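You operate a simulated robot arm through the tools that you are given. There is no shell and no other tool.

You run a simulated two-armed robot. Do the job below in one go: nothing can be reset, and whatever is moved stays where it is left.

JOB
Coat the middle of the slab with kiln wash from the tin.
Fine: use the felt-soled block, put it back and shut the tin; the slab stays on its base. A coat counts when it lies all over at full strength: go over it till it gets no stronger.

Only the result counts: the job must be done as asked and must still hold three seconds after the hand-in. Knocking over, shifting, dropping, spilling or breaking anything else fails it.

ROBOT AND FRAMES
Two 7-joint arms with fingered hands on one trunk that stands fixed in place. Base frame: the origin is at the foot of the trunk, x ahead of it, y to its left, z up; the work surface is at about z = 0.82. Readings come in m, degrees, newtons and seconds.
The left shoulder is at [0.083, 0.125, 1.094], the right one opposite. With the tool pointing down near the work surface each hand reaches from about 0.46 to 0.82 m from the base axis, measured 20 degrees to its own side. Payload 3.6 kg a hand.
The tool frame of a hand sits at the grasp point between the pads (the TCP): z along the fingers, y along the line on which they close. The tips reach 0.03 m beyond it. The gripper opens to 0.104 m; its body begins 0.035 m behind the TCP. The gripper is a hand of 4 fingers: y runs from the thumb to the fingers, the wrist lies at [-0.015, -0.104, -0.178] in the tool frame, and closing takes about 1.5 s.
Orientation is that of the tool frame in the base frame, as [roll, pitch, yaw] about the fixed x, y, z axes, in that order (R = Rz(yaw) Ry(pitch) Rx(roll)). With the fingers straight down and the wrist toward the robot, the tool's x, y and z point along [0, 1, 0], [1, 0, 0] and [0, 0, -1] of the base frame.

CONTROLS
- The arms move only by the tool send_rows. It takes "left_plan", "right_plan" or both (then of equal length, played together; a hand with none holds still); each is a list of rows, each a list of 7 numbers: the shift along the tool's x, y, z in units of 25 mm (1.0 is 25 mm), then the turn, a rotation vector about the tool's x, y, z in units of 8 degrees (1.0 is 8 degrees), then the finger opening in m, from 0 to 0.104. In form: [[dx, dy, dz, ax, ay, az, claw], ...]. A call has 1 to 20 rows; each row shifts and turns the commanded pose from where the row before left it, along the tool's axes as they then stand. A call with a number of a shift or a turn outside -1 to 1 is refused whole. Each row takes 0.2 s and may step no farther than 0.05 m and 8.6 degrees from the row before; otherwise, or with a gripper value out of range, the whole call is refused. A pose out of reach is approached as far as the arm can. The call stops where the force on the tool passes 40 N (or 10 N more than at its start, if that is more) or the arm is blocked; 0.2 s more then pass. The fingers move at their own pace (about 0.072 m/s each) and stop on an object; they squeeze with about 24 N. The grip force told is the motor's: it shows also when the fingers shut on nothing. Time passes only in rows, and 0.2 s behind the last, so rows that do not move let the fingers close. The reply holds the time, the measured pose of the TCP, the force on the tool along the base axes, the opening and the grip force, in the units named above and with some noise, with the torque about the TCP (base axes, N m) and any sound that the robot's microphone picked up.
- Cameras (640 x 400 px; columns grow to the right, rows downward): "scene" is now at [0.1921, -0.0438, 1.2536]; the picture's right is [-0.56, -0.83, -0.00], its down [-0.34, 0.23, -0.91] and it looks along [0.75, -0.51, -0.41] (base axes); focal length 214 px, centre (320, 200). "left" rides on the left gripper at [-0.061, -0.092, -0.13] in its tool frame; the picture's right is [-0.81, -0.27, 0.52], its down [0.53, -0.71, 0.46] and it looks along [0.24, 0.65, 0.72] (tool axes); focal length 275 px, centre (320, 200). "right" rides on the right gripper at [0.061, -0.092, -0.13] in its tool frame; the picture's right is [-0.81, 0.28, -0.52], its down [-0.53, -0.71, 0.46] and it looks along [-0.24, 0.64, 0.72] (tool axes); focal length 275 px, centre (320, 200). There is no depth. A picture from a camera that has moved, and an enlarged one, comes with that camera's place and axes in the base frame and with its lens. The place of the scene camera against the robot may be out by one fixed shift of up to 0.018 m in any direction.
- get_image(camera): a new picture of that camera. The clock stands still meanwhile.
- lift_body(by): moves the trunk up (or, below 0, down) by that many m; the arms and the scene camera ride with it, the base frame stays. It gives what a move gives, with no picture.
- grasp_type(shape, hand): the hand has 4 fingers and takes this shape, open, in about a second: jaw (thumb against the fingers, like two jaws); tri (thumb and two fingers); tip (a fingertip pinch); poke (one finger out to press); point (the index stretched); flat (the hand flat); cup (the hand cupped); fist (a fist). The gripper value then closes the fingers along that shape, each until it touches; the sizes above hold for jaw. It gives what a move gives, with no picture.
- pan_tilt(pan, tilt): turns the head with the scene camera to pan (to the left, within 80 degrees either way) and tilt (down, from -29 to 69), counted from straight ahead of the robot (the tilt from the chest, where the trunk bows). It gives what a move gives.
- enlarge(camera, box): a new picture of the part [left, top, right, bottom] of that camera's present view, enlarged. The clock stands still meanwhile.
- sign_off(): hands the job in; it is judged then, once.

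Nothing tells you positions but the pictures and the camera data. Unless the task says otherwise, let go and move clear before handing in.

The tools are called after "Request:" by a JSON object that holds its "api" and its "payload". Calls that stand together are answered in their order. send_rows: Moves the arms, as the interface text tells. Its arguments: {"type":"object","properties":{"left_plan":{"type":"array"},"right_plan":{"type":"array"}},"required":[]} The other tools are called the same way: lift_body (by) moves the trunk up or down; grasp_type (shape, hand) gives the hand a shape; pan_tilt (pan, tilt) turns the head that bears the scene camera; get_image (camera) takes a picture; enlarge (camera, box) takes an enlarged picture of a part of a camera's view; sign_off () hands the job in.

At the start:

```text
time: 0.0
left_eef_pos: [0.4135, -0.0692, 1.1962]
left_orientation: [180.0, 0.0, 90.0]
left_wrist_force: [-0.7, 0.0, -0.3]
left_torque: [-0.03, -0.02, 0.01]
left_opening: 0.1037
left_grip_force: 0.1
left_shape: jaw
right_eef_pos: [0.3363, -0.4745, 1.1238]
right_orientation: [-180.0, 0.1, 90.0]
right_wrist_force: [0.0, 0.9, -0.3]
right_torque: [0.01, -0.02, 0.02]
right_opening: 0.1036
right_grip_force: 0.0
right_shape: jaw
trunk travel left (down, up): [-0.325, 0.211]
head pan, tilt (commanded): [-34.0, 24.4]
```

scene: 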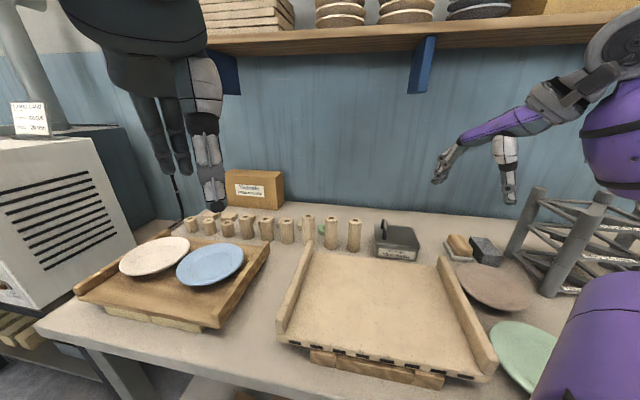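
right: 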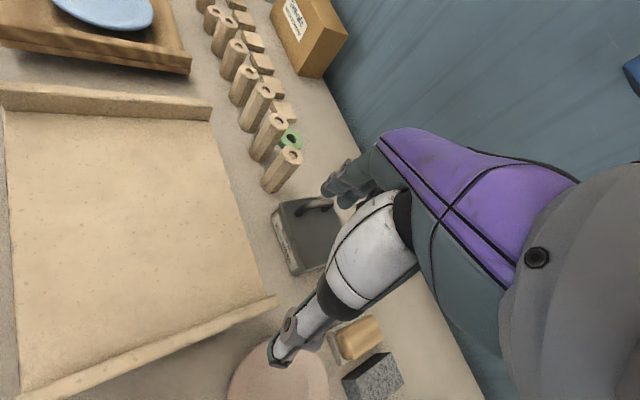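
left: 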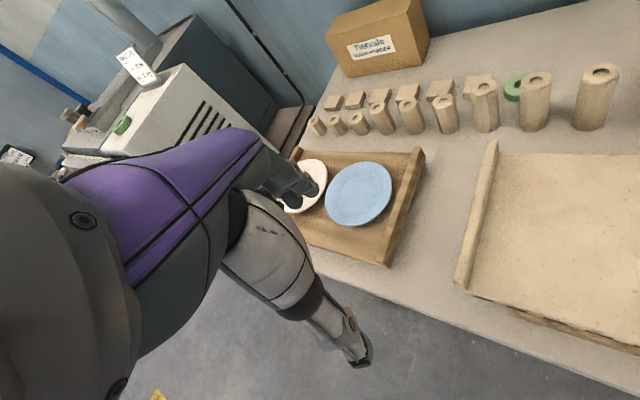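

I see a big slab with side rails in the middle right, a dark tin behind it with a lid, and two small blocks (a tan one and a grey one) right of the tin. I'll look closer at these before moving.

Request:
{"api": "enlarge", "payload": {"camera": "scene", "box": [340, 190, 560, 328]}}

Request:
{"api": "enlarge", "payload": {"camera": "scene", "box": [260, 210, 520, 390]}}

Request:
{"api": "enlarge", "payload": {"camera": "right", "box": [200, 150, 440, 400]}}

```text
2.90 times, centred on (450, 259) of scene
camera zoom: at [0.1921, -0.0438, 1.2536], right [-0.56, -0.83, 0.0], down [-0.34, 0.23, -0.91], along [0.75, -0.51, -0.41], focal length 622 px, centre (-57, 29)
```

zoom: 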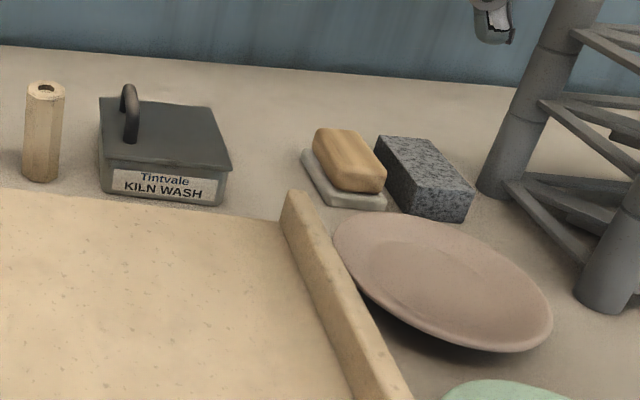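

```text
2.22 times, centred on (390, 300) of scene
camera zoom: at [0.1921, -0.0438, 1.2536], right [-0.56, -0.83, 0.0], down [-0.34, 0.23, -0.91], along [0.75, -0.51, -0.41], focal length 477 px, centre (164, -22)
```

zoom: 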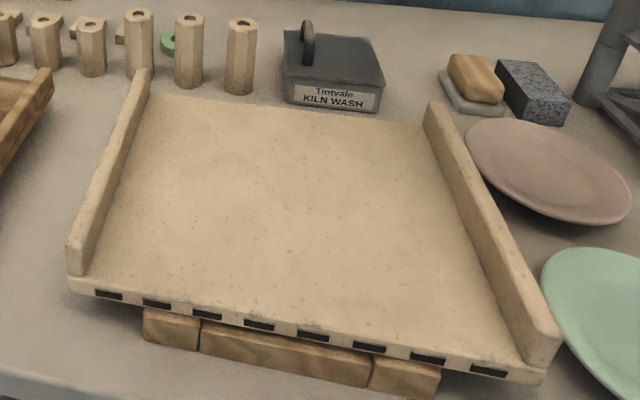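

```text
1.60 times, centred on (320, 275) of right
camera zoom: at [0.2451, -0.4154, 1.2528], right [0.28, -0.81, 0.52], down [-0.71, -0.53, -0.46], along [0.64, -0.24, -0.72], focal length 440 px, centre (320, 80)
```

zoom: 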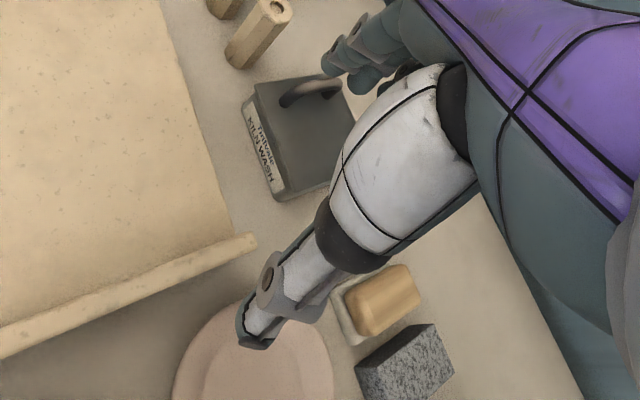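

The slab (with side rails, on bricks) looks centred near (0.41, -0.33), the tin near (0.50, -0.56), and the blocks near (0.36, -0.68). I'll aim the head at this area for clearer pictures.

Request:
{"api": "pan_tilt", "payload": {"pan": -55, "tilt": 38}}

```text
time: 0.8
left_eef_pos: [0.4152, -0.0691, 1.1964]
left_orientation: [180.0, -0.1, 90.0]
left_wrist_force: [0.3, -0.3, 0.5]
left_torque: [0.04, -0.05, 0.0]
left_opening: 0.1038
left_grip_force: 0.2
left_shape: jaw
right_eef_pos: [0.3371, -0.4746, 1.1232]
right_orientation: [180.0, 0.0, 90.1]
right_wrist_force: [0.2, 1.4, 0.6]
right_torque: [0.01, 0.0, 0.03]
right_opening: 0.1038
right_grip_force: 0.0
right_shape: jaw
trunk travel left (down, up): [-0.325, 0.211]
head pan, tilt (commanded): [-55.0, 38.0]
```

Request:
{"api": "get_image", "payload": {"camera": "scene"}}

Request:
{"api": "enlarge", "payload": {"camera": "scene", "box": [260, 40, 420, 140]}}

```text
taken
camera scene: at [0.1654, -0.0627, 1.2323], right [-0.82, -0.57, 0.0], down [-0.35, 0.5, -0.79], along [0.45, -0.65, -0.62], focal length 214 px, centre (320, 200)
```

scene: 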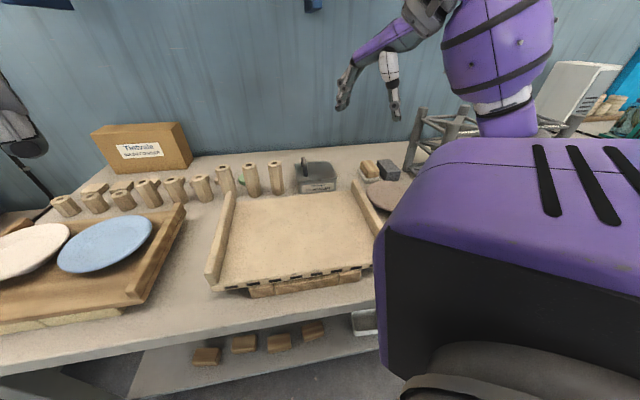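

```text
4.00 times, centred on (340, 90) of scene
camera zoom: at [0.1654, -0.0627, 1.2323], right [-0.82, -0.57, 0.0], down [-0.35, 0.5, -0.79], along [0.45, -0.65, -0.62], focal length 858 px, centre (240, 640)
```

zoom: 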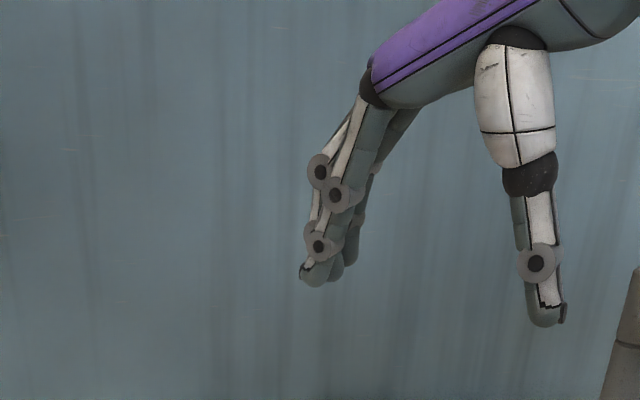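

The shoulder gets in the way when I pan that far. I'll go back to about -38 and tilt more.

Request:
{"api": "pan_tilt", "payload": {"pan": -36, "tilt": 38}}

Request:
{"api": "get_image", "payload": {"camera": "scene"}}

Request:
{"api": "enlarge", "payload": {"camera": "scene", "box": [370, 130, 530, 230]}}

```text
time: 1.7
left_eef_pos: [0.4155, -0.0675, 1.1966]
left_orientation: [180.0, 0.1, 90.2]
left_wrist_force: [-1.7, 0.1, -0.3]
left_torque: [0.0, -0.01, -0.02]
left_opening: 0.1037
left_grip_force: 0.1
left_shape: jaw
right_eef_pos: [0.3366, -0.475, 1.1226]
right_orientation: [-180.0, 0.0, 90.1]
right_wrist_force: [-0.2, 0.1, -0.2]
right_torque: [0.0, 0.03, 0.04]
right_opening: 0.1037
right_grip_force: 0.0
right_shape: jaw
trunk travel left (down, up): [-0.325, 0.211]
head pan, tilt (commanded): [-36.0, 38.0]
```

```text
taken
camera scene: at [0.1785, -0.0514, 1.2322], right [-0.69, -0.73, 0.0], down [-0.45, 0.42, -0.79], along [0.57, -0.54, -0.62], focal length 214 px, centre (320, 200)
```

scene: 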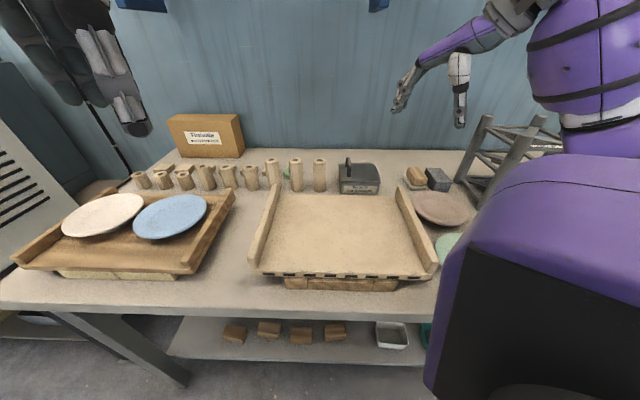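

```text
4.00 times, centred on (450, 180) of scene
camera zoom: at [0.1785, -0.0514, 1.2322], right [-0.69, -0.73, 0.0], down [-0.45, 0.42, -0.79], along [0.57, -0.54, -0.62], focal length 858 px, centre (-200, 280)
```

zoom: 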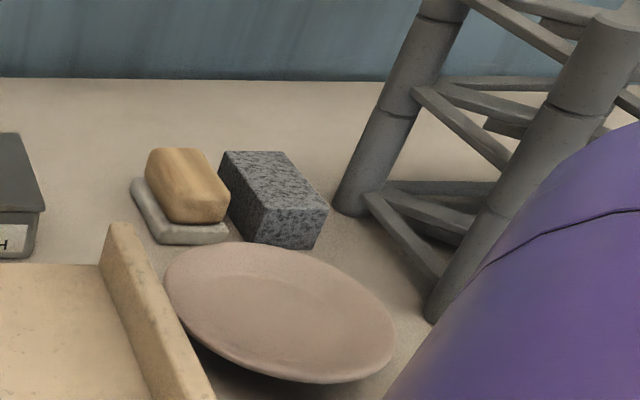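

The tan block on its pale sole is near the grey speckled block, with a plate in front of them. I'll bring the right hand's camera over for a close look at the tin and its lid.

Request:
{"api": "send_rows", "payload": {"right_plan": [[-0.91, 0.555, 0.35, 0, 0, 0, 0.104], [-0.91, 0.555, 0.35, 0, 0, 0, 0.104], [-0.91, 0.555, 0.35, 0, 0, 0, 0.104], [-0.91, 0.555, 0.35, 0, 0, 0, 0.104], [-0.91, 0.555, 0.35, 0, 0, 0, 0.104], [-0.91, 0.555, 0.35, 0, 0, 0, 0.104], [-0.91, 0.555, 0.35, 0, 0, 0, 0.104], [-0.91, 0.555, 0.35, 0, 0, 0, 0.104], [0, 0, 0, 0, 0, 0, 0.104], [0, 0, 0, 0, 0, 0, 0.104]]}}

Request:
{"api": "get_image", "payload": {"camera": "right"}}

Request:
{"api": "get_image", "payload": {"camera": "scene"}}

```text
time: 3.9
left_eef_pos: [0.416, -0.0693, 1.1966]
left_orientation: [-180.0, 0.0, 90.3]
left_wrist_force: [0.1, -0.5, 0.5]
left_torque: [-0.03, 0.0, -0.01]
left_opening: 0.1036
left_grip_force: 0.0
left_shape: jaw
right_eef_pos: [0.4488, -0.6573, 1.0538]
right_orientation: [-180.0, 0.1, 90.1]
right_wrist_force: [-0.1, 0.2, -0.5]
right_torque: [0.01, 0.0, -0.02]
right_opening: 0.1037
right_grip_force: 0.1
right_shape: jaw
trunk travel left (down, up): [-0.325, 0.211]
head pan, tilt (commanded): [-36.0, 38.0]
```

```text
taken
camera right: at [0.3569, -0.5973, 1.1826], right [0.28, -0.81, 0.52], down [-0.71, -0.53, -0.45], along [0.64, -0.24, -0.72], focal length 275 px, centre (320, 200)
```

right: 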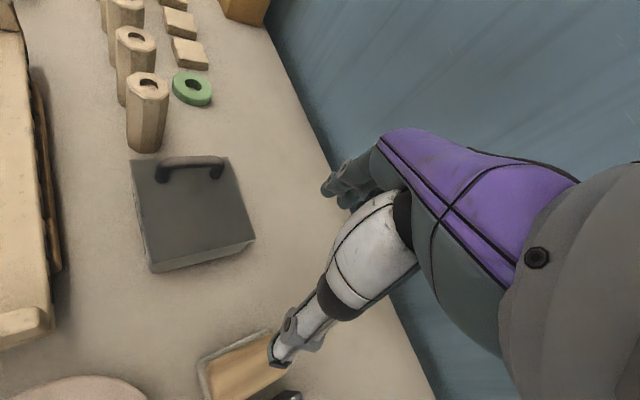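

```text
taken
camera scene: at [0.1787, -0.0514, 1.2324], right [-0.69, -0.73, 0.0], down [-0.45, 0.42, -0.79], along [0.57, -0.54, -0.61], focal length 214 px, centre (320, 200)
```

scene: 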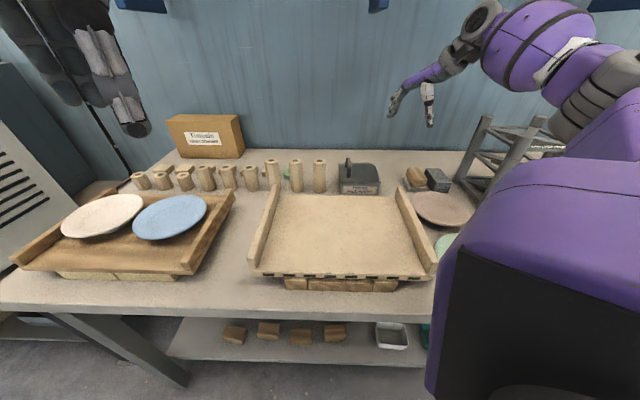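

Request:
{"api": "enlarge", "payload": {"camera": "right", "box": [90, 100, 290, 300]}}

Request:
{"api": "enlarge", "payload": {"camera": "scene", "box": [320, 140, 460, 228]}}

```text
2.00 times, centred on (190, 200) of right
camera zoom: at [0.3569, -0.5973, 1.1826], right [0.28, -0.81, 0.52], down [-0.71, -0.53, -0.45], along [0.64, -0.24, -0.72], focal length 551 px, centre (580, 200)
```

zoom: 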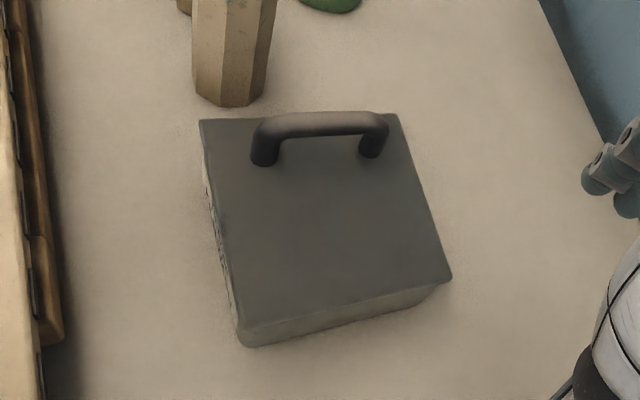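

```text
4.55 times, centred on (390, 184) of scene
camera zoom: at [0.1787, -0.0514, 1.2324], right [-0.69, -0.73, 0.0], down [-0.45, 0.42, -0.79], along [0.57, -0.54, -0.61], focal length 975 px, centre (2, 273)
```

zoom: 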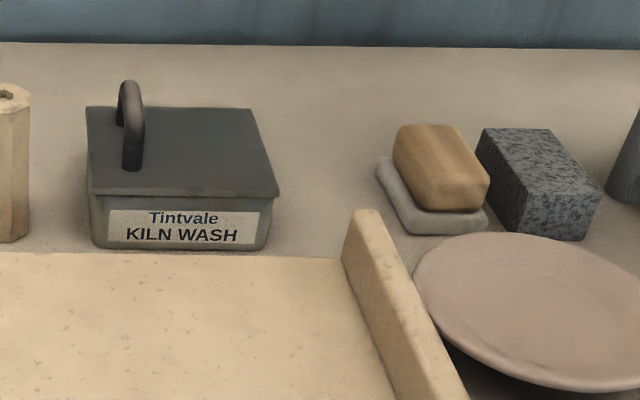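

The lid carries an arch handle near its left edge, so it may be hinged or lift off. I'll take a second view from another place, both to measure the tin and blocks in stereo and to see the blocks uncovered.

Request:
{"api": "send_rows", "payload": {"right_plan": [[-0.344, -0.952, -0.368, 0, 0, 0, 0.104], [-0.344, -0.952, -0.368, 0, 0, 0, 0.104], [-0.344, -0.952, -0.368, 0, 0, 0, 0.104], [-0.344, -0.952, -0.368, 0, 0, 0, 0.104], [-0.344, -0.952, -0.368, 0, 0, 0, 0.104], [0, 0, 0, 0, 0, 0, 0.104], [0, 0, 0, 0, 0, 0, 0.104]]}}

Request:
{"api": "get_image", "payload": {"camera": "right"}}

Request:
{"api": "enlarge", "payload": {"camera": "right", "box": [100, 80, 340, 320]}}

Request:
{"api": "get_image", "payload": {"camera": "scene"}}

```text
time: 5.5
left_eef_pos: [0.4153, -0.0683, 1.1972]
left_orientation: [-180.0, 0.1, 90.2]
left_wrist_force: [1.1, 0.9, 0.6]
left_torque: [0.02, 0.02, -0.02]
left_opening: 0.1037
left_grip_force: 0.1
left_shape: jaw
right_eef_pos: [0.3281, -0.6996, 1.0982]
right_orientation: [180.0, 0.0, 90.0]
right_wrist_force: [0.4, 0.2, 0.2]
right_torque: [0.02, 0.0, -0.01]
right_opening: 0.1038
right_grip_force: 0.0
right_shape: jaw
trunk travel left (down, up): [-0.325, 0.211]
head pan, tilt (commanded): [-36.0, 38.0]
```

```text
taken
camera right: at [0.2371, -0.6398, 1.2283], right [0.28, -0.81, 0.52], down [-0.71, -0.53, -0.46], along [0.64, -0.24, -0.72], focal length 275 px, centre (320, 200)
```

right: 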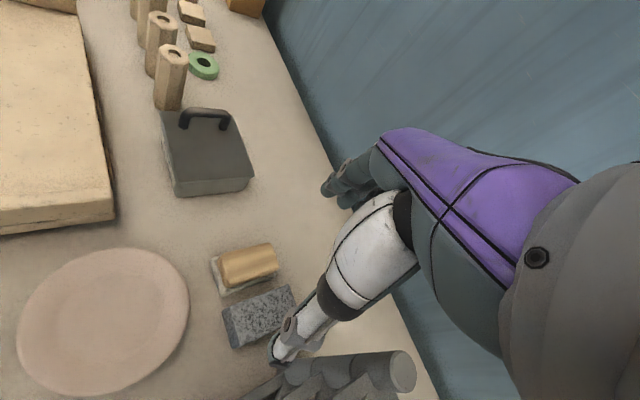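

```text
1.67 times, centred on (220, 200) of right
camera zoom: at [0.2371, -0.6398, 1.2283], right [0.28, -0.81, 0.52], down [-0.71, -0.53, -0.46], along [0.64, -0.24, -0.72], focal length 459 px, centre (487, 200)
```

zoom: 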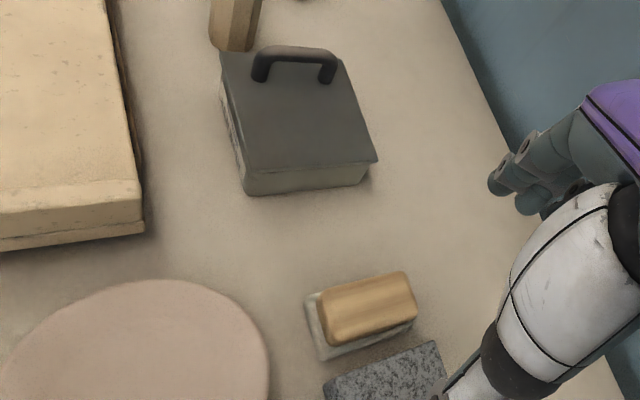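

```text
taken
camera scene: at [0.1783, -0.0515, 1.2324], right [-0.69, -0.73, 0.0], down [-0.45, 0.42, -0.79], along [0.57, -0.54, -0.61], focal length 214 px, centre (320, 200)
```

scene: 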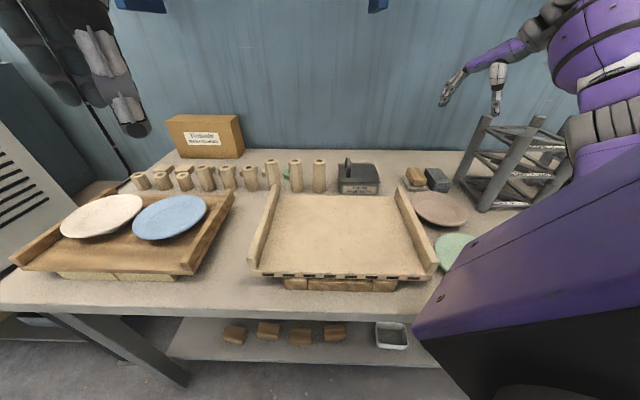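

Stereo puts the tin's lid at about (0.525, -0.557), z 0.87, with its handle top at (0.542, -0.534, 0.914). The felt-soled block sits near (0.403, -0.704), and both line up with the bench, which is turned about -44 degrees. I'll zoom in on the lid and block for details.

Request:
{"api": "enlarge", "payload": {"camera": "scene", "box": [328, 148, 392, 200]}}

Request:
{"api": "enlarge", "payload": {"camera": "right", "box": [150, 95, 270, 205]}}

Request:
{"api": "enlarge", "payload": {"camera": "right", "box": [195, 225, 315, 355]}}

Request:
{"api": "enlarge", "payload": {"camera": "scene", "box": [395, 155, 459, 207]}}

```text
7.69 times, centred on (360, 174) of scene
camera zoom: at [0.1783, -0.0515, 1.2324], right [-0.69, -0.73, 0.0], down [-0.45, 0.42, -0.79], along [0.57, -0.54, -0.61], focal length 1650 px, centre (12, 400)
```

zoom: 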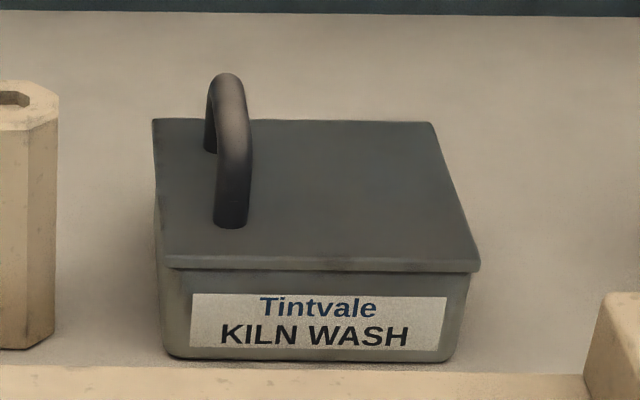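

```text
3.64 times, centred on (210, 150) of right
camera zoom: at [0.2371, -0.6398, 1.2283], right [0.28, -0.81, 0.52], down [-0.71, -0.53, -0.46], along [0.64, -0.24, -0.72], focal length 1001 px, centre (720, 382)
```

zoom: 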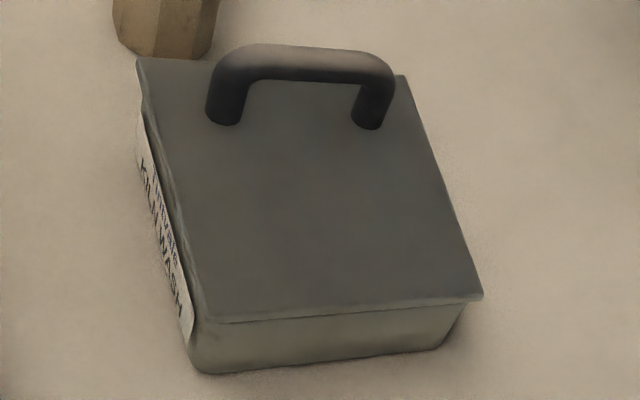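

```text
3.08 times, centred on (255, 290) of right
camera zoom: at [0.2371, -0.6398, 1.2283], right [0.28, -0.81, 0.52], down [-0.71, -0.53, -0.46], along [0.64, -0.24, -0.72], focal length 847 px, centre (520, -77)
```

zoom: 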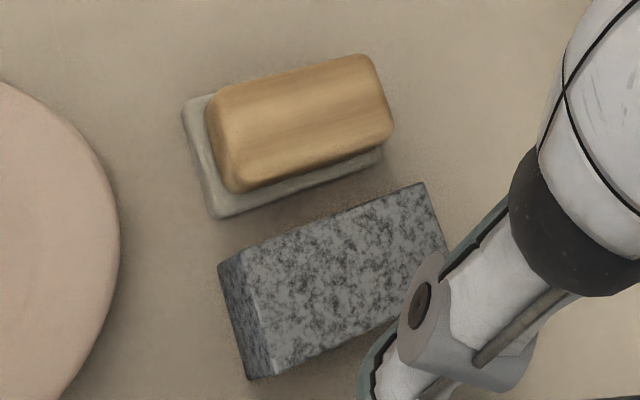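

```text
7.69 times, centred on (427, 181) of scene
camera zoom: at [0.1783, -0.0515, 1.2324], right [-0.69, -0.73, 0.0], down [-0.45, 0.42, -0.79], along [0.57, -0.54, -0.61], focal length 1650 px, centre (-503, 346)
```

zoom: 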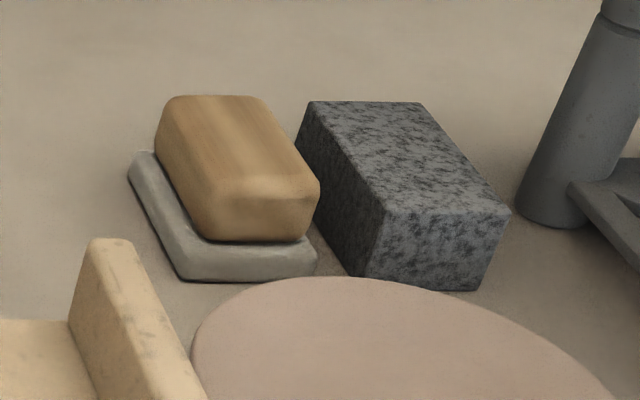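

The wooden block with the grey felt sole is clear now, and the speckled block is a different thing. I'll turn the right hand to line up with the bench (yaw about 46), so its fingers close along the handle's length and parallel to the likely hinge.

Request:
{"api": "send_rows", "payload": {"right_plan": [[0, 0, -0.4, 0, 0, 0.917, 0.104], [0, 0, -0.4, 0, 0, 0.917, 0.104], [0, 0, -0.4, 0, 0, 0.917, 0.104], [0, 0, -0.4, 0, 0, 0.917, 0.104], [0, 0, -0.4, 0, 0, 0.917, 0.104], [0, 0, -0.4, 0, 0, 0.917, 0.104], [0, 0, 0, 0, 0, 0, 0.104]]}}

Request:
{"api": "get_image", "payload": {"camera": "right"}}

```text
time: 7.1
left_eef_pos: [0.4151, -0.0676, 1.1964]
left_orientation: [180.0, 0.1, 90.2]
left_wrist_force: [0.3, -0.4, -1.4]
left_torque: [0.0, -0.01, 0.01]
left_opening: 0.1035
left_grip_force: 0.1
left_shape: jaw
right_eef_pos: [0.3281, -0.7003, 1.1597]
right_orientation: [-179.9, 0.0, 45.8]
right_wrist_force: [0.3, -0.4, 0.7]
right_torque: [-0.01, 0.02, 0.01]
right_opening: 0.1038
right_grip_force: 0.0
right_shape: jaw
trunk travel left (down, up): [-0.325, 0.211]
head pan, tilt (commanded): [-36.0, 38.0]
```

```text
taken
camera right: at [0.3053, -0.5948, 1.289], right [-0.37, -0.77, 0.52], down [-0.88, 0.11, -0.46], along [0.29, -0.62, -0.72], focal length 275 px, centre (320, 200)
```

right: 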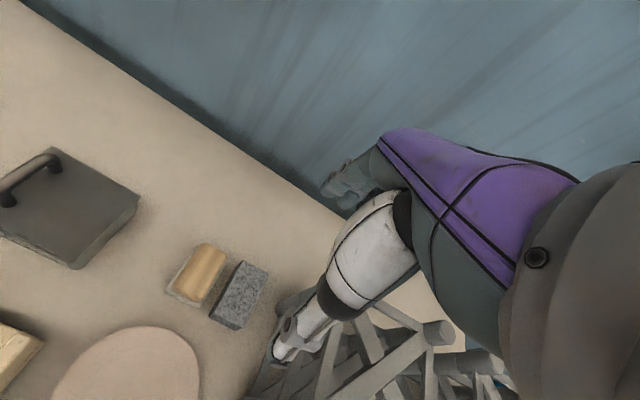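

Now I'll move the right hand above the lid handle at about z 1.05.

Request:
{"api": "send_rows", "payload": {"right_plan": [[0.975, 0.14, 0.4, 0, 0, 0, 0.104], [0.975, 0.14, 0.4, 0, 0, 0, 0.104], [0.975, 0.14, 0.4, 0, 0, 0, 0.104], [0.975, 0.14, 0.4, 0, 0, 0, 0.104], [0.975, 0.14, 0.4, 0, 0, 0, 0.104], [0.975, 0.14, 0.4, 0, 0, 0, 0.104], [0.975, 0.14, 0.4, 0, 0, 0, 0.104], [0.975, 0.14, 0.4, 0, 0, 0, 0.104], [0.975, 0.14, 0.4, 0, 0, 0, 0.104], [0.975, 0.14, 0.4, 0, 0, 0, 0.104], [0.975, 0.14, 0.4, 0, 0, 0, 0.104], [0, 0, 0, 0, 0, 0, 0.104], [0, 0, 0, 0, 0, 0, 0.104]]}}

Request:
{"api": "get_image", "payload": {"camera": "right"}}

Request:
{"api": "get_image", "payload": {"camera": "scene"}}

```text
time: 9.9
left_eef_pos: [0.4154, -0.068, 1.1973]
left_orientation: [180.0, 0.1, 90.2]
left_wrist_force: [-0.3, -0.6, -0.1]
left_torque: [-0.04, -0.02, 0.01]
left_opening: 0.1039
left_grip_force: 0.1
left_shape: jaw
right_eef_pos: [0.5426, -0.5331, 1.0483]
right_orientation: [180.0, -0.1, 46.0]
right_wrist_force: [0.5, 0.0, -0.1]
right_torque: [0.02, 0.03, 0.02]
right_opening: 0.1038
right_grip_force: 0.1
right_shape: jaw
trunk travel left (down, up): [-0.325, 0.211]
head pan, tilt (commanded): [-36.0, 38.0]
```

```text
taken
camera right: at [0.5206, -0.4278, 1.1782], right [-0.37, -0.77, 0.52], down [-0.88, 0.11, -0.46], along [0.29, -0.62, -0.72], focal length 275 px, centre (320, 200)
```

right: 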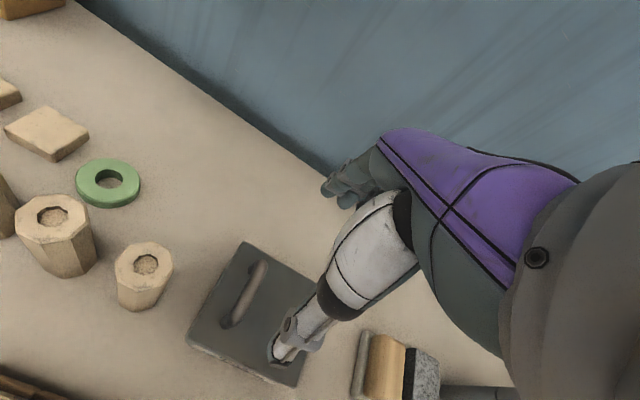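

```text
taken
camera scene: at [0.1786, -0.0514, 1.2324], right [-0.69, -0.73, 0.0], down [-0.45, 0.42, -0.79], along [0.57, -0.54, -0.61], focal length 214 px, centre (320, 200)
```

scene: 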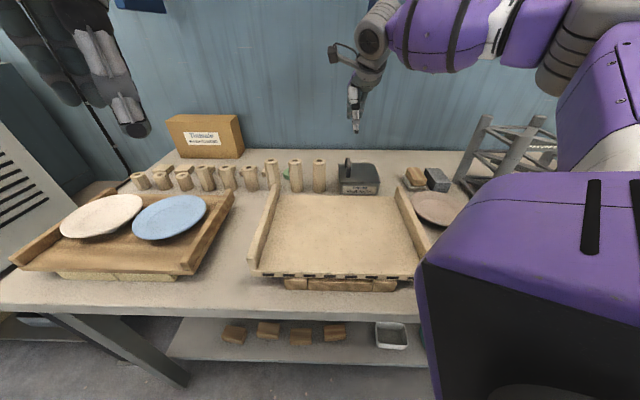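

Request:
{"api": "enlarge", "payload": {"camera": "right", "box": [180, 230, 340, 390]}}

Request:
{"api": "enlarge", "payload": {"camera": "scene", "box": [310, 80, 410, 205]}}

```text
2.50 times, centred on (260, 310) of right
camera zoom: at [0.5206, -0.4278, 1.1782], right [-0.37, -0.77, 0.52], down [-0.88, 0.11, -0.46], along [0.29, -0.62, -0.72], focal length 688 px, centre (470, -75)
```

zoom: 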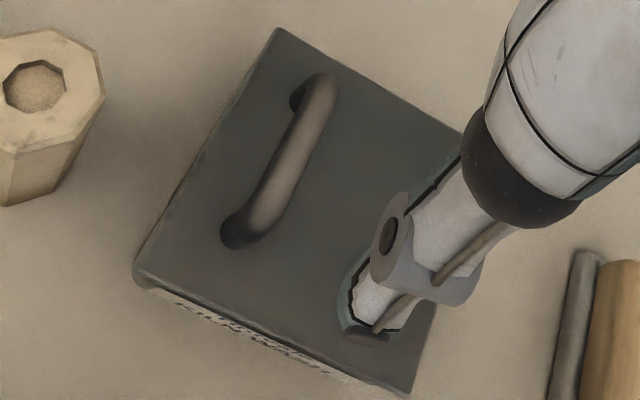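

```text
3.20 times, centred on (360, 142) of scene
camera zoom: at [0.1786, -0.0514, 1.2324], right [-0.69, -0.73, 0.0], down [-0.45, 0.42, -0.79], along [0.57, -0.54, -0.61], focal length 686 px, centre (192, 384)
```

zoom: 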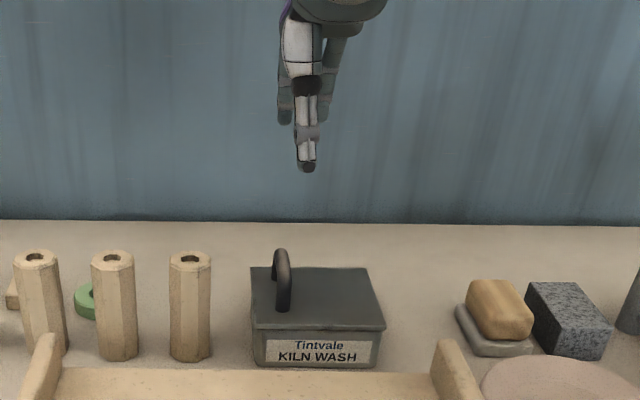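

The handle's bar centre is about (0.546, -0.531, 0.905) and roughly 7 cm long. I'll lower the open hand so the thumb and fingers straddle its two ends.

Request:
{"api": "send_rows", "payload": {"right_plan": [[0.16, 0, 0.8, 0, 0, 0, 0.104], [0, 0, 0.8, 0, 0, 0, 0.104], [0, 0, 0.8, 0, 0, 0, 0.104], [0, 0, 0.8, 0, 0, 0, 0.104], [0, 0, 0.8, 0, 0, 0, 0.104], [0, 0, 0.5, 0, 0, 0, 0.104], [0, 0, 0.3, 0, 0, 0, 0.104], [0, 0, 0, 0, 0, 0, 0.104]]}}

Request:
{"api": "get_image", "payload": {"camera": "right"}}

Request:
{"api": "enlarge", "payload": {"camera": "scene", "box": [310, 100, 410, 205]}}

```text
time: 11.7
left_eef_pos: [0.416, -0.0675, 1.1973]
left_orientation: [-179.9, 0.1, 90.2]
left_wrist_force: [0.5, 0.1, 0.5]
left_torque: [-0.02, 0.01, 0.0]
left_opening: 0.1035
left_grip_force: 0.0
left_shape: jaw
right_eef_pos: [0.5447, -0.5313, 0.9282]
right_orientation: [-180.0, 0.1, 45.9]
right_wrist_force: [-0.6, 0.1, 0.0]
right_torque: [0.03, -0.01, 0.01]
right_opening: 0.1041
right_grip_force: 0.1
right_shape: jaw
trunk travel left (down, up): [-0.325, 0.211]
head pan, tilt (commanded): [-36.0, 38.0]
```

```text
taken
camera right: at [0.5226, -0.4251, 1.0583], right [-0.37, -0.77, 0.52], down [-0.88, 0.11, -0.46], along [0.29, -0.62, -0.72], focal length 275 px, centre (320, 200)
```

right: 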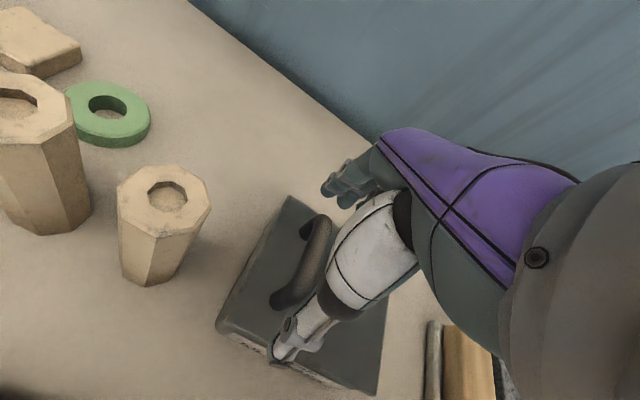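

```text
3.81 times, centred on (360, 152) of scene
camera zoom: at [0.1784, -0.0515, 1.2324], right [-0.69, -0.73, 0.0], down [-0.45, 0.42, -0.79], along [0.57, -0.54, -0.61], focal length 817 px, centre (168, 381)
```

zoom: 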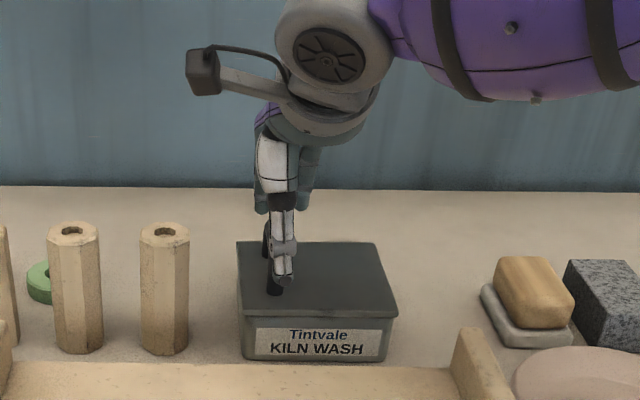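

The hand is straddling the handle, which sits about 5 mm to the left of the thumb line. I'll nudge left, lower the last 2 cm, and close.

Request:
{"api": "send_rows", "payload": {"right_plan": [[0.2, 0, 0.4, 0, 0, 0, 0.104], [0, 0, 0.4, 0, 0, 0, 0.104], [0, 0, 0, 0, 0, 0, 0.104], [0, 0, 0, 0, 0, 0, 0.08], [0, 0, 0, 0, 0, 0, 0.06], [0, 0, 0, 0, 0, 0, 0.05], [0, 0, 0, 0, 0, 0, 0.05], [0, 0, 0, 0, 0, 0, 0.05]]}}

Request:
{"api": "get_image", "payload": {"camera": "right"}}

Request:
{"api": "enlarge", "payload": {"camera": "scene", "box": [310, 100, 410, 205]}}

```text
time: 13.5
left_eef_pos: [0.4137, -0.0661, 1.1964]
left_orientation: [180.0, 0.1, 90.2]
left_wrist_force: [-0.4, 0.1, -0.6]
left_torque: [0.01, 0.01, 0.01]
left_opening: 0.1035
left_grip_force: 0.1
left_shape: jaw
right_eef_pos: [0.5483, -0.5252, 0.9098]
right_orientation: [-180.0, 0.0, 46.0]
right_wrist_force: [-7.5, 9.5, 0.3]
right_torque: [0.2, 0.24, -0.03]
right_opening: 0.0528
right_grip_force: 23.6
right_shape: jaw
trunk travel left (down, up): [-0.325, 0.211]
head pan, tilt (commanded): [-36.0, 38.0]
```

```text
taken
camera right: at [0.5253, -0.4201, 1.039], right [-0.36, -0.77, 0.52], down [-0.88, 0.11, -0.46], along [0.29, -0.62, -0.72], focal length 275 px, centre (320, 200)
```

right: 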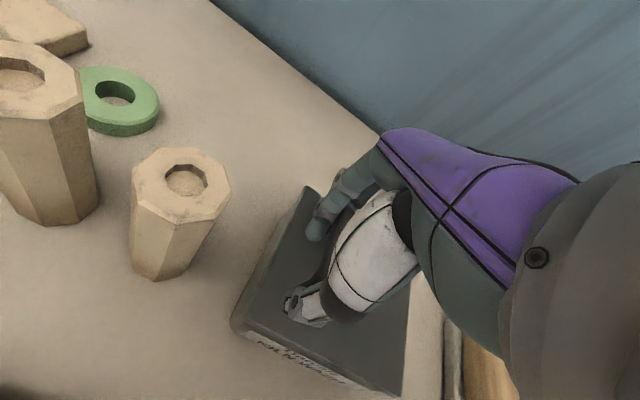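

```text
3.81 times, centred on (360, 152) of scene
camera zoom: at [0.1776, -0.0505, 1.2325], right [-0.69, -0.73, 0.0], down [-0.45, 0.42, -0.79], along [0.57, -0.54, -0.61], focal length 817 px, centre (168, 381)
```

zoom: 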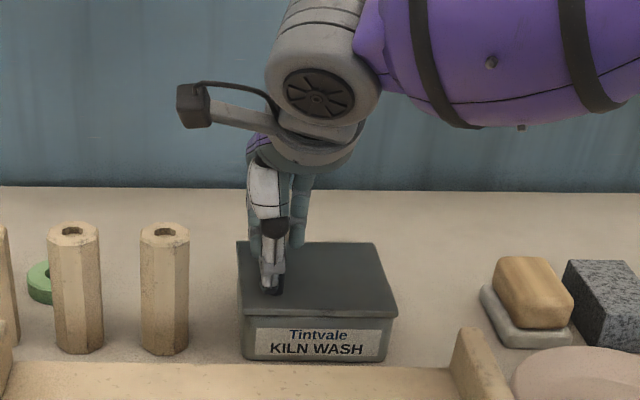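

The grip holds on the handle's two ends (opening 0.053 m, 24 N). I'll tighten it and lift straight up by 15 mm to learn whether the lid is loose or hinged.

Request:
{"api": "send_rows", "payload": {"right_plan": [[0, -0.1, 0, 0, 0, 0, 0.03], [0, 0, 0, 0, 0, 0, 0.03], [0, 0, -0.2, 0, 0, 0, 0.03], [0, 0, -0.2, 0, 0, 0, 0.03], [0, 0, -0.2, 0, 0, 0, 0.03], [0, 0, 0, 0, 0, 0, 0.03]]}}

Request:
{"api": "get_image", "payload": {"camera": "right"}}

Request:
{"api": "enlarge", "payload": {"camera": "scene", "box": [310, 100, 410, 205]}}

```text
time: 14.9
left_eef_pos: [0.4149, -0.0678, 1.1961]
left_orientation: [-180.0, 0.0, 90.2]
left_wrist_force: [0.7, 0.2, 0.0]
left_torque: [0.03, 0.0, 0.05]
left_opening: 0.1037
left_grip_force: 0.0
left_shape: jaw
right_eef_pos: [0.5475, -0.5276, 0.9235]
right_orientation: [179.9, 0.0, 45.9]
right_wrist_force: [3.9, -10.3, -1.6]
right_torque: [-0.19, -0.06, -0.21]
right_opening: 0.0408
right_grip_force: 24.0
right_shape: jaw
trunk travel left (down, up): [-0.325, 0.211]
head pan, tilt (commanded): [-36.0, 38.0]
```

```text
taken
camera right: at [0.5246, -0.4213, 1.0541], right [-0.37, -0.77, 0.52], down [-0.88, 0.11, -0.46], along [0.29, -0.62, -0.72], focal length 275 px, centre (320, 200)
```

right: 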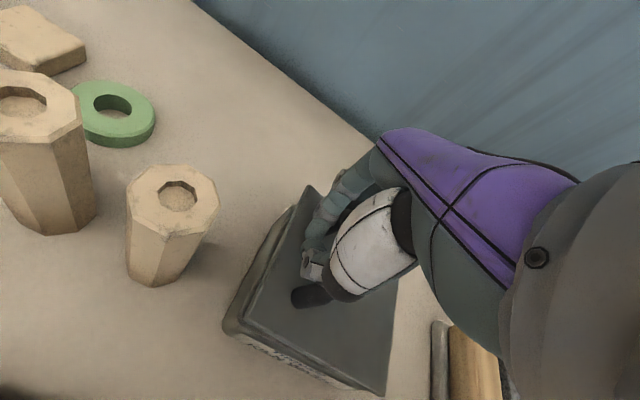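

```text
3.81 times, centred on (360, 152) of scene
camera zoom: at [0.1788, -0.0526, 1.2322], right [-0.69, -0.73, 0.0], down [-0.45, 0.42, -0.79], along [0.57, -0.54, -0.62], focal length 817 px, centre (168, 381)
```

zoom: 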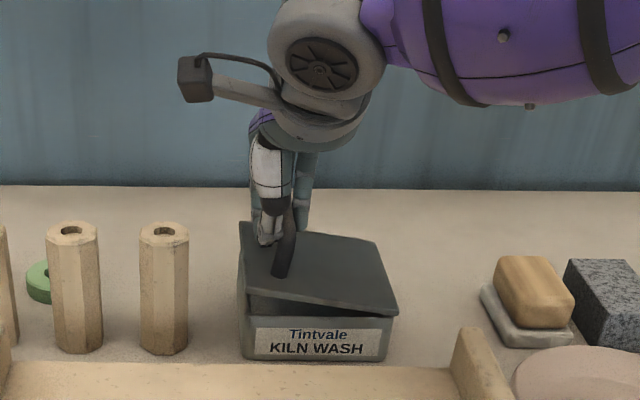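

The lid is hinged along its right edge and has begun to open, but the thumb seems to have slipped to the left of the handle. I'll look closer before going on.

Request:
{"api": "enlarge", "payload": {"camera": "right", "box": [220, 160, 420, 360]}}

Request:
{"api": "enlarge", "payload": {"camera": "scene", "box": [335, 130, 385, 195]}}

```text
2.00 times, centred on (320, 260) of right
camera zoom: at [0.5246, -0.4213, 1.0541], right [-0.37, -0.77, 0.52], down [-0.88, 0.11, -0.46], along [0.29, -0.62, -0.72], focal length 551 px, centre (320, 80)
```

zoom: 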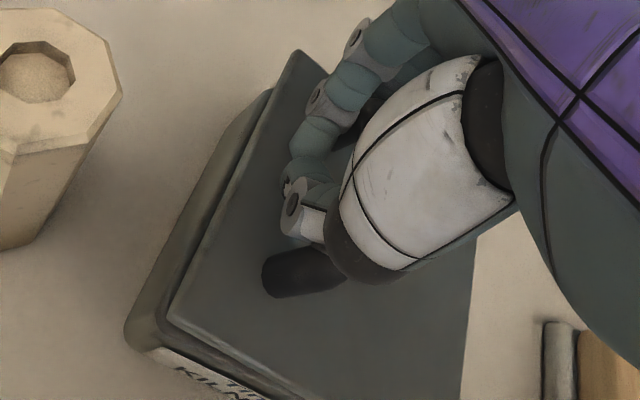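

```text
6.15 times, centred on (360, 162) of scene
camera zoom: at [0.1788, -0.0526, 1.2322], right [-0.69, -0.73, 0.0], down [-0.45, 0.42, -0.79], along [0.57, -0.54, -0.62], focal length 1320 px, centre (74, 431)
```

zoom: 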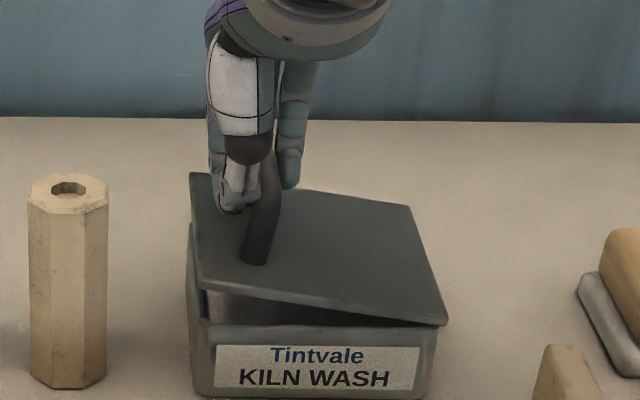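

The lid is hinged at its right edge, and the handle is trapped between the thumb and fingers. I'll swing the hand along the hinge arc, up and to the right, turning with the lid.

Request:
{"api": "send_rows", "payload": {"right_plan": [[-0.358, 0, -0.44, 0, 1.0, 0, 0.03], [-0.358, 0, -0.44, 0, 1.0, 0, 0.03], [-0.358, 0, -0.44, 0, 1.0, 0, 0.03], [0, 0, 0, 0, 0, 0, 0.03]]}}

Request:
{"api": "get_image", "payload": {"camera": "right"}}

Request:
{"api": "enlarge", "payload": {"camera": "scene", "box": [310, 90, 430, 205]}}

```text
time: 15.9
left_eef_pos: [0.4145, -0.0662, 1.1961]
left_orientation: [-179.9, 0.1, 90.2]
left_wrist_force: [-0.7, 0.6, -0.7]
left_torque: [0.04, 0.01, 0.03]
left_opening: 0.1038
left_grip_force: 0.1
left_shape: jaw
right_eef_pos: [0.5274, -0.5475, 0.9528]
right_orientation: [179.9, -24.3, 46.1]
right_wrist_force: [11.7, -3.4, 6.5]
right_torque: [-0.21, -0.13, -0.28]
right_opening: 0.0407
right_grip_force: 23.4
right_shape: jaw
trunk travel left (down, up): [-0.325, 0.211]
head pan, tilt (commanded): [-36.0, 38.0]
```

```text
taken
camera right: at [0.4631, -0.4829, 1.0962], right [-0.46, -0.88, 0.14], down [-0.72, 0.28, -0.64], along [0.52, -0.4, -0.76], focal length 275 px, centre (320, 200)
```

right: 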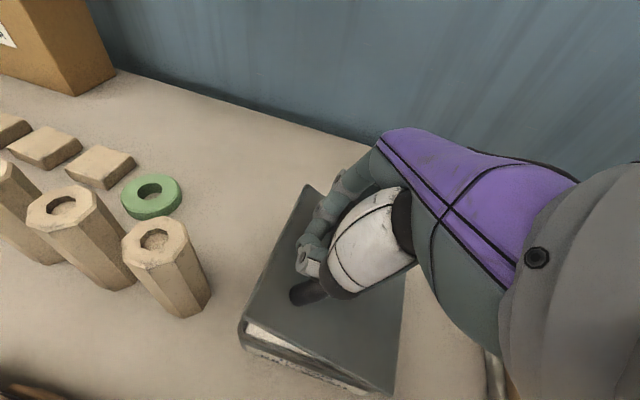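

```text
3.48 times, centred on (370, 148) of scene
camera zoom: at [0.1794, -0.0514, 1.2323], right [-0.69, -0.73, 0.0], down [-0.45, 0.42, -0.79], along [0.57, -0.54, -0.61], focal length 746 px, centre (146, 383)
```

zoom: 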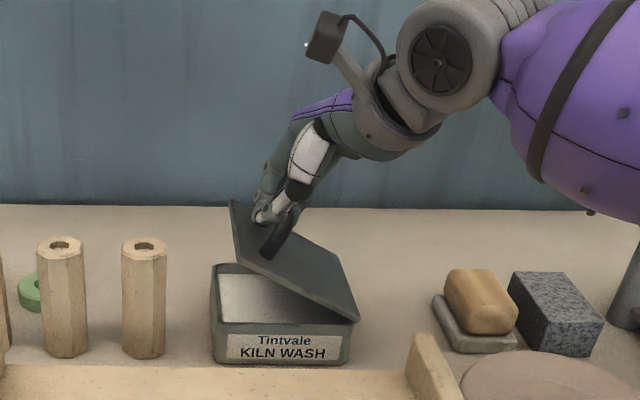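

The lid is about 35 degrees open and the white wash shows inside. I'll go on along the arc two more steps.

Request:
{"api": "send_rows", "payload": {"right_plan": [[-0.358, 0, -0.44, 0, 1.0, 0, 0.03], [-0.358, 0, -0.44, 0, 1.0, 0, 0.03], [0, 0, 0, 0, 0, 0, 0.03]]}}

Request:
{"api": "get_image", "payload": {"camera": "right"}}

Request:
{"api": "get_image", "payload": {"camera": "scene"}}

Request:
{"api": "enlarge", "payload": {"camera": "scene", "box": [310, 90, 430, 205]}}

```text
time: 16.7
left_eef_pos: [0.4148, -0.0668, 1.1961]
left_orientation: [179.9, 0.2, 90.2]
left_wrist_force: [0.5, -0.5, 0.6]
left_torque: [-0.01, -0.02, 0.0]
left_opening: 0.1035
left_grip_force: 0.0
left_shape: jaw
right_eef_pos: [0.5071, -0.5649, 0.967]
right_orientation: [179.4, -40.2, 46.4]
right_wrist_force: [14.7, 1.3, 20.1]
right_torque: [-0.12, -0.19, -0.13]
right_opening: 0.0403
right_grip_force: 24.0
right_shape: jaw
trunk travel left (down, up): [-0.325, 0.211]
head pan, tilt (commanded): [-36.0, 38.0]
```

```text
taken
camera right: at [0.4163, -0.5294, 1.1046], right [-0.46, -0.88, -0.13], down [-0.59, 0.41, -0.7], along [0.66, -0.25, -0.71], focal length 275 px, centre (320, 200)
```

right: 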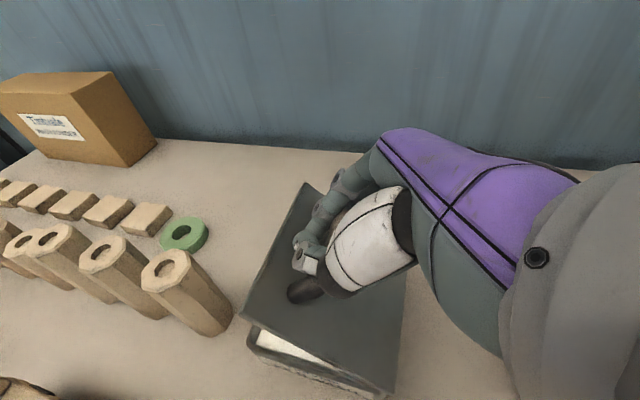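

```text
taken
camera scene: at [0.1787, -0.0499, 1.2325], right [-0.69, -0.73, 0.0], down [-0.45, 0.42, -0.79], along [0.57, -0.54, -0.61], focal length 214 px, centre (320, 200)
```

scene: 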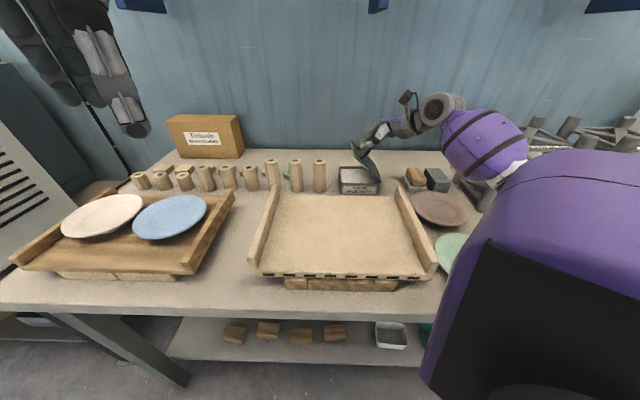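

```text
3.48 times, centred on (370, 148) of scene
camera zoom: at [0.1787, -0.0499, 1.2325], right [-0.69, -0.73, 0.0], down [-0.45, 0.42, -0.79], along [0.57, -0.54, -0.61], focal length 746 px, centre (146, 383)
```

zoom: 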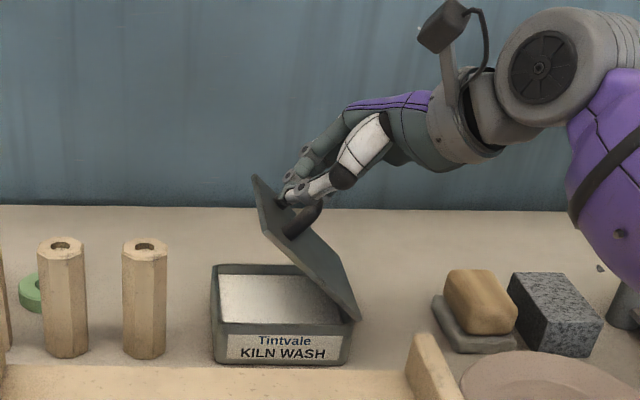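

The lid is at about 50 degrees, and the 20 N force points along the hinge radius, so my arc was a little tight. I'll widen it and go on, turning the wrist less so it keeps away from the rack.

Request:
{"api": "send_rows", "payload": {"right_plan": [[0.14, 0, -0.075, 0, 0, 0, 0.03], [-0.376, 0, -0.712, 0, 0.5, 0, 0.03], [-0.494, 0, -0.605, 0, 0.5, 0, 0.03], [0, 0, 0, 0, 0, 0, 0.03]]}}

Request:
{"api": "get_image", "payload": {"camera": "right"}}

Request:
{"api": "enlarge", "payload": {"camera": "scene", "box": [310, 90, 430, 205]}}

```text
time: 17.7
left_eef_pos: [0.4154, -0.0671, 1.1965]
left_orientation: [180.0, 0.1, 90.2]
left_wrist_force: [0.1, 0.6, 0.1]
left_torque: [0.0, -0.01, 0.0]
left_opening: 0.1035
left_grip_force: 0.0
left_shape: jaw
right_eef_pos: [0.4822, -0.5913, 0.9791]
right_orientation: [179.9, -48.0, 46.1]
right_wrist_force: [4.2, -0.5, 14.3]
right_torque: [0.06, 0.06, -0.03]
right_opening: 0.0362
right_grip_force: 24.0
right_shape: jaw
trunk travel left (down, up): [-0.325, 0.211]
head pan, tilt (commanded): [-36.0, 38.0]
```

```text
taken
camera right: at [0.3778, -0.5697, 1.1106], right [-0.45, -0.86, -0.26], down [-0.52, 0.48, -0.7], along [0.73, -0.18, -0.67], focal length 275 px, centre (320, 200)
```

right: 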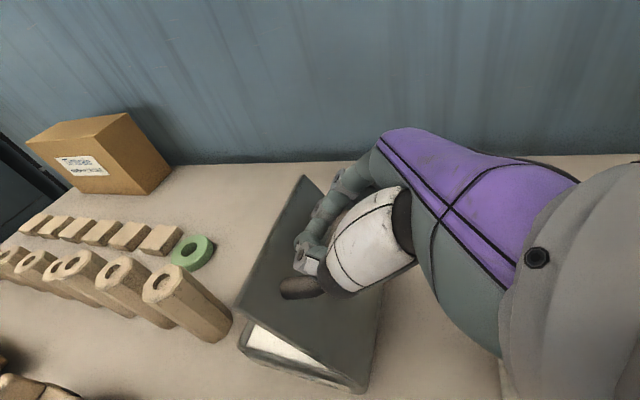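

```text
3.48 times, centred on (370, 148) of scene
camera zoom: at [0.1779, -0.0505, 1.2325], right [-0.69, -0.73, 0.0], down [-0.45, 0.42, -0.79], along [0.57, -0.54, -0.61], focal length 746 px, centre (146, 383)
```

zoom: 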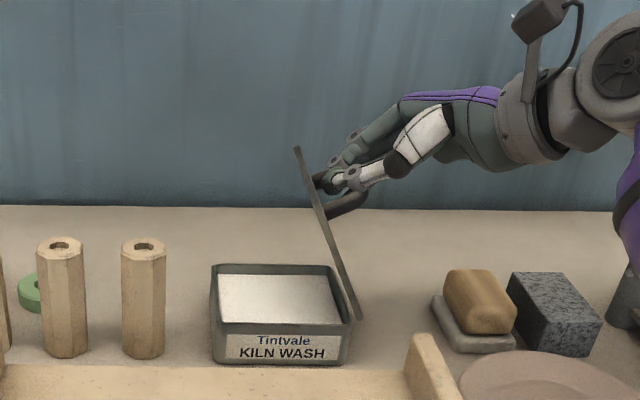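

The lid is at about 72 degrees with less force on the hand. I'll go two more steps along the arc.

Request:
{"api": "send_rows", "payload": {"right_plan": [[-0.536, 0, -0.535, 0, 0.5, 0, 0.03], [-0.604, 0, -0.513, 0, 0.5, 0, 0.03], [0, 0, 0, 0, 0, 0, 0.03]]}}

Request:
{"api": "get_image", "payload": {"camera": "scene"}}

Request:
{"api": "enlarge", "payload": {"camera": "scene", "box": [310, 90, 430, 205]}}

```text
time: 18.5
left_eef_pos: [0.4129, -0.066, 1.1973]
left_orientation: [179.9, 0.2, 90.2]
left_wrist_force: [0.4, -0.3, 1.5]
left_torque: [0.03, -0.03, 0.0]
left_opening: 0.1038
left_grip_force: 0.1
left_shape: jaw
right_eef_pos: [0.4542, -0.6216, 0.9738]
right_orientation: [179.5, -56.1, 46.2]
right_wrist_force: [-4.1, -4.3, 20.6]
right_torque: [0.14, 0.1, -0.1]
right_opening: 0.0335
right_grip_force: 23.8
right_shape: jaw
trunk travel left (down, up): [-0.325, 0.211]
head pan, tilt (commanded): [-36.0, 38.0]
```

```text
taken
camera scene: at [0.1767, -0.0503, 1.2327], right [-0.69, -0.73, 0.0], down [-0.44, 0.42, -0.79], along [0.57, -0.54, -0.61], focal length 214 px, centre (320, 200)
```

scene: 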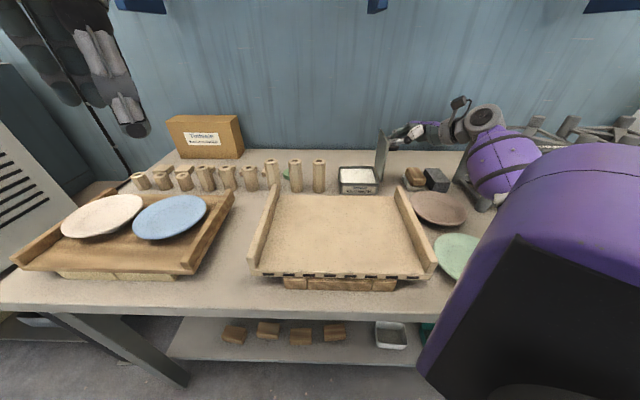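

```text
3.48 times, centred on (370, 148) of scene
camera zoom: at [0.1767, -0.0503, 1.2327], right [-0.69, -0.73, 0.0], down [-0.44, 0.42, -0.79], along [0.57, -0.54, -0.61], focal length 746 px, centre (146, 383)
```

zoom: 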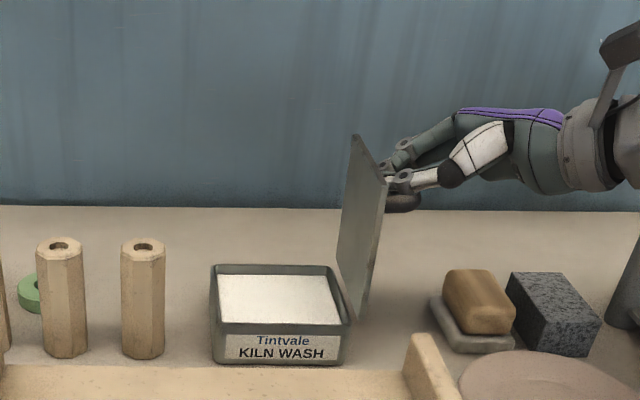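

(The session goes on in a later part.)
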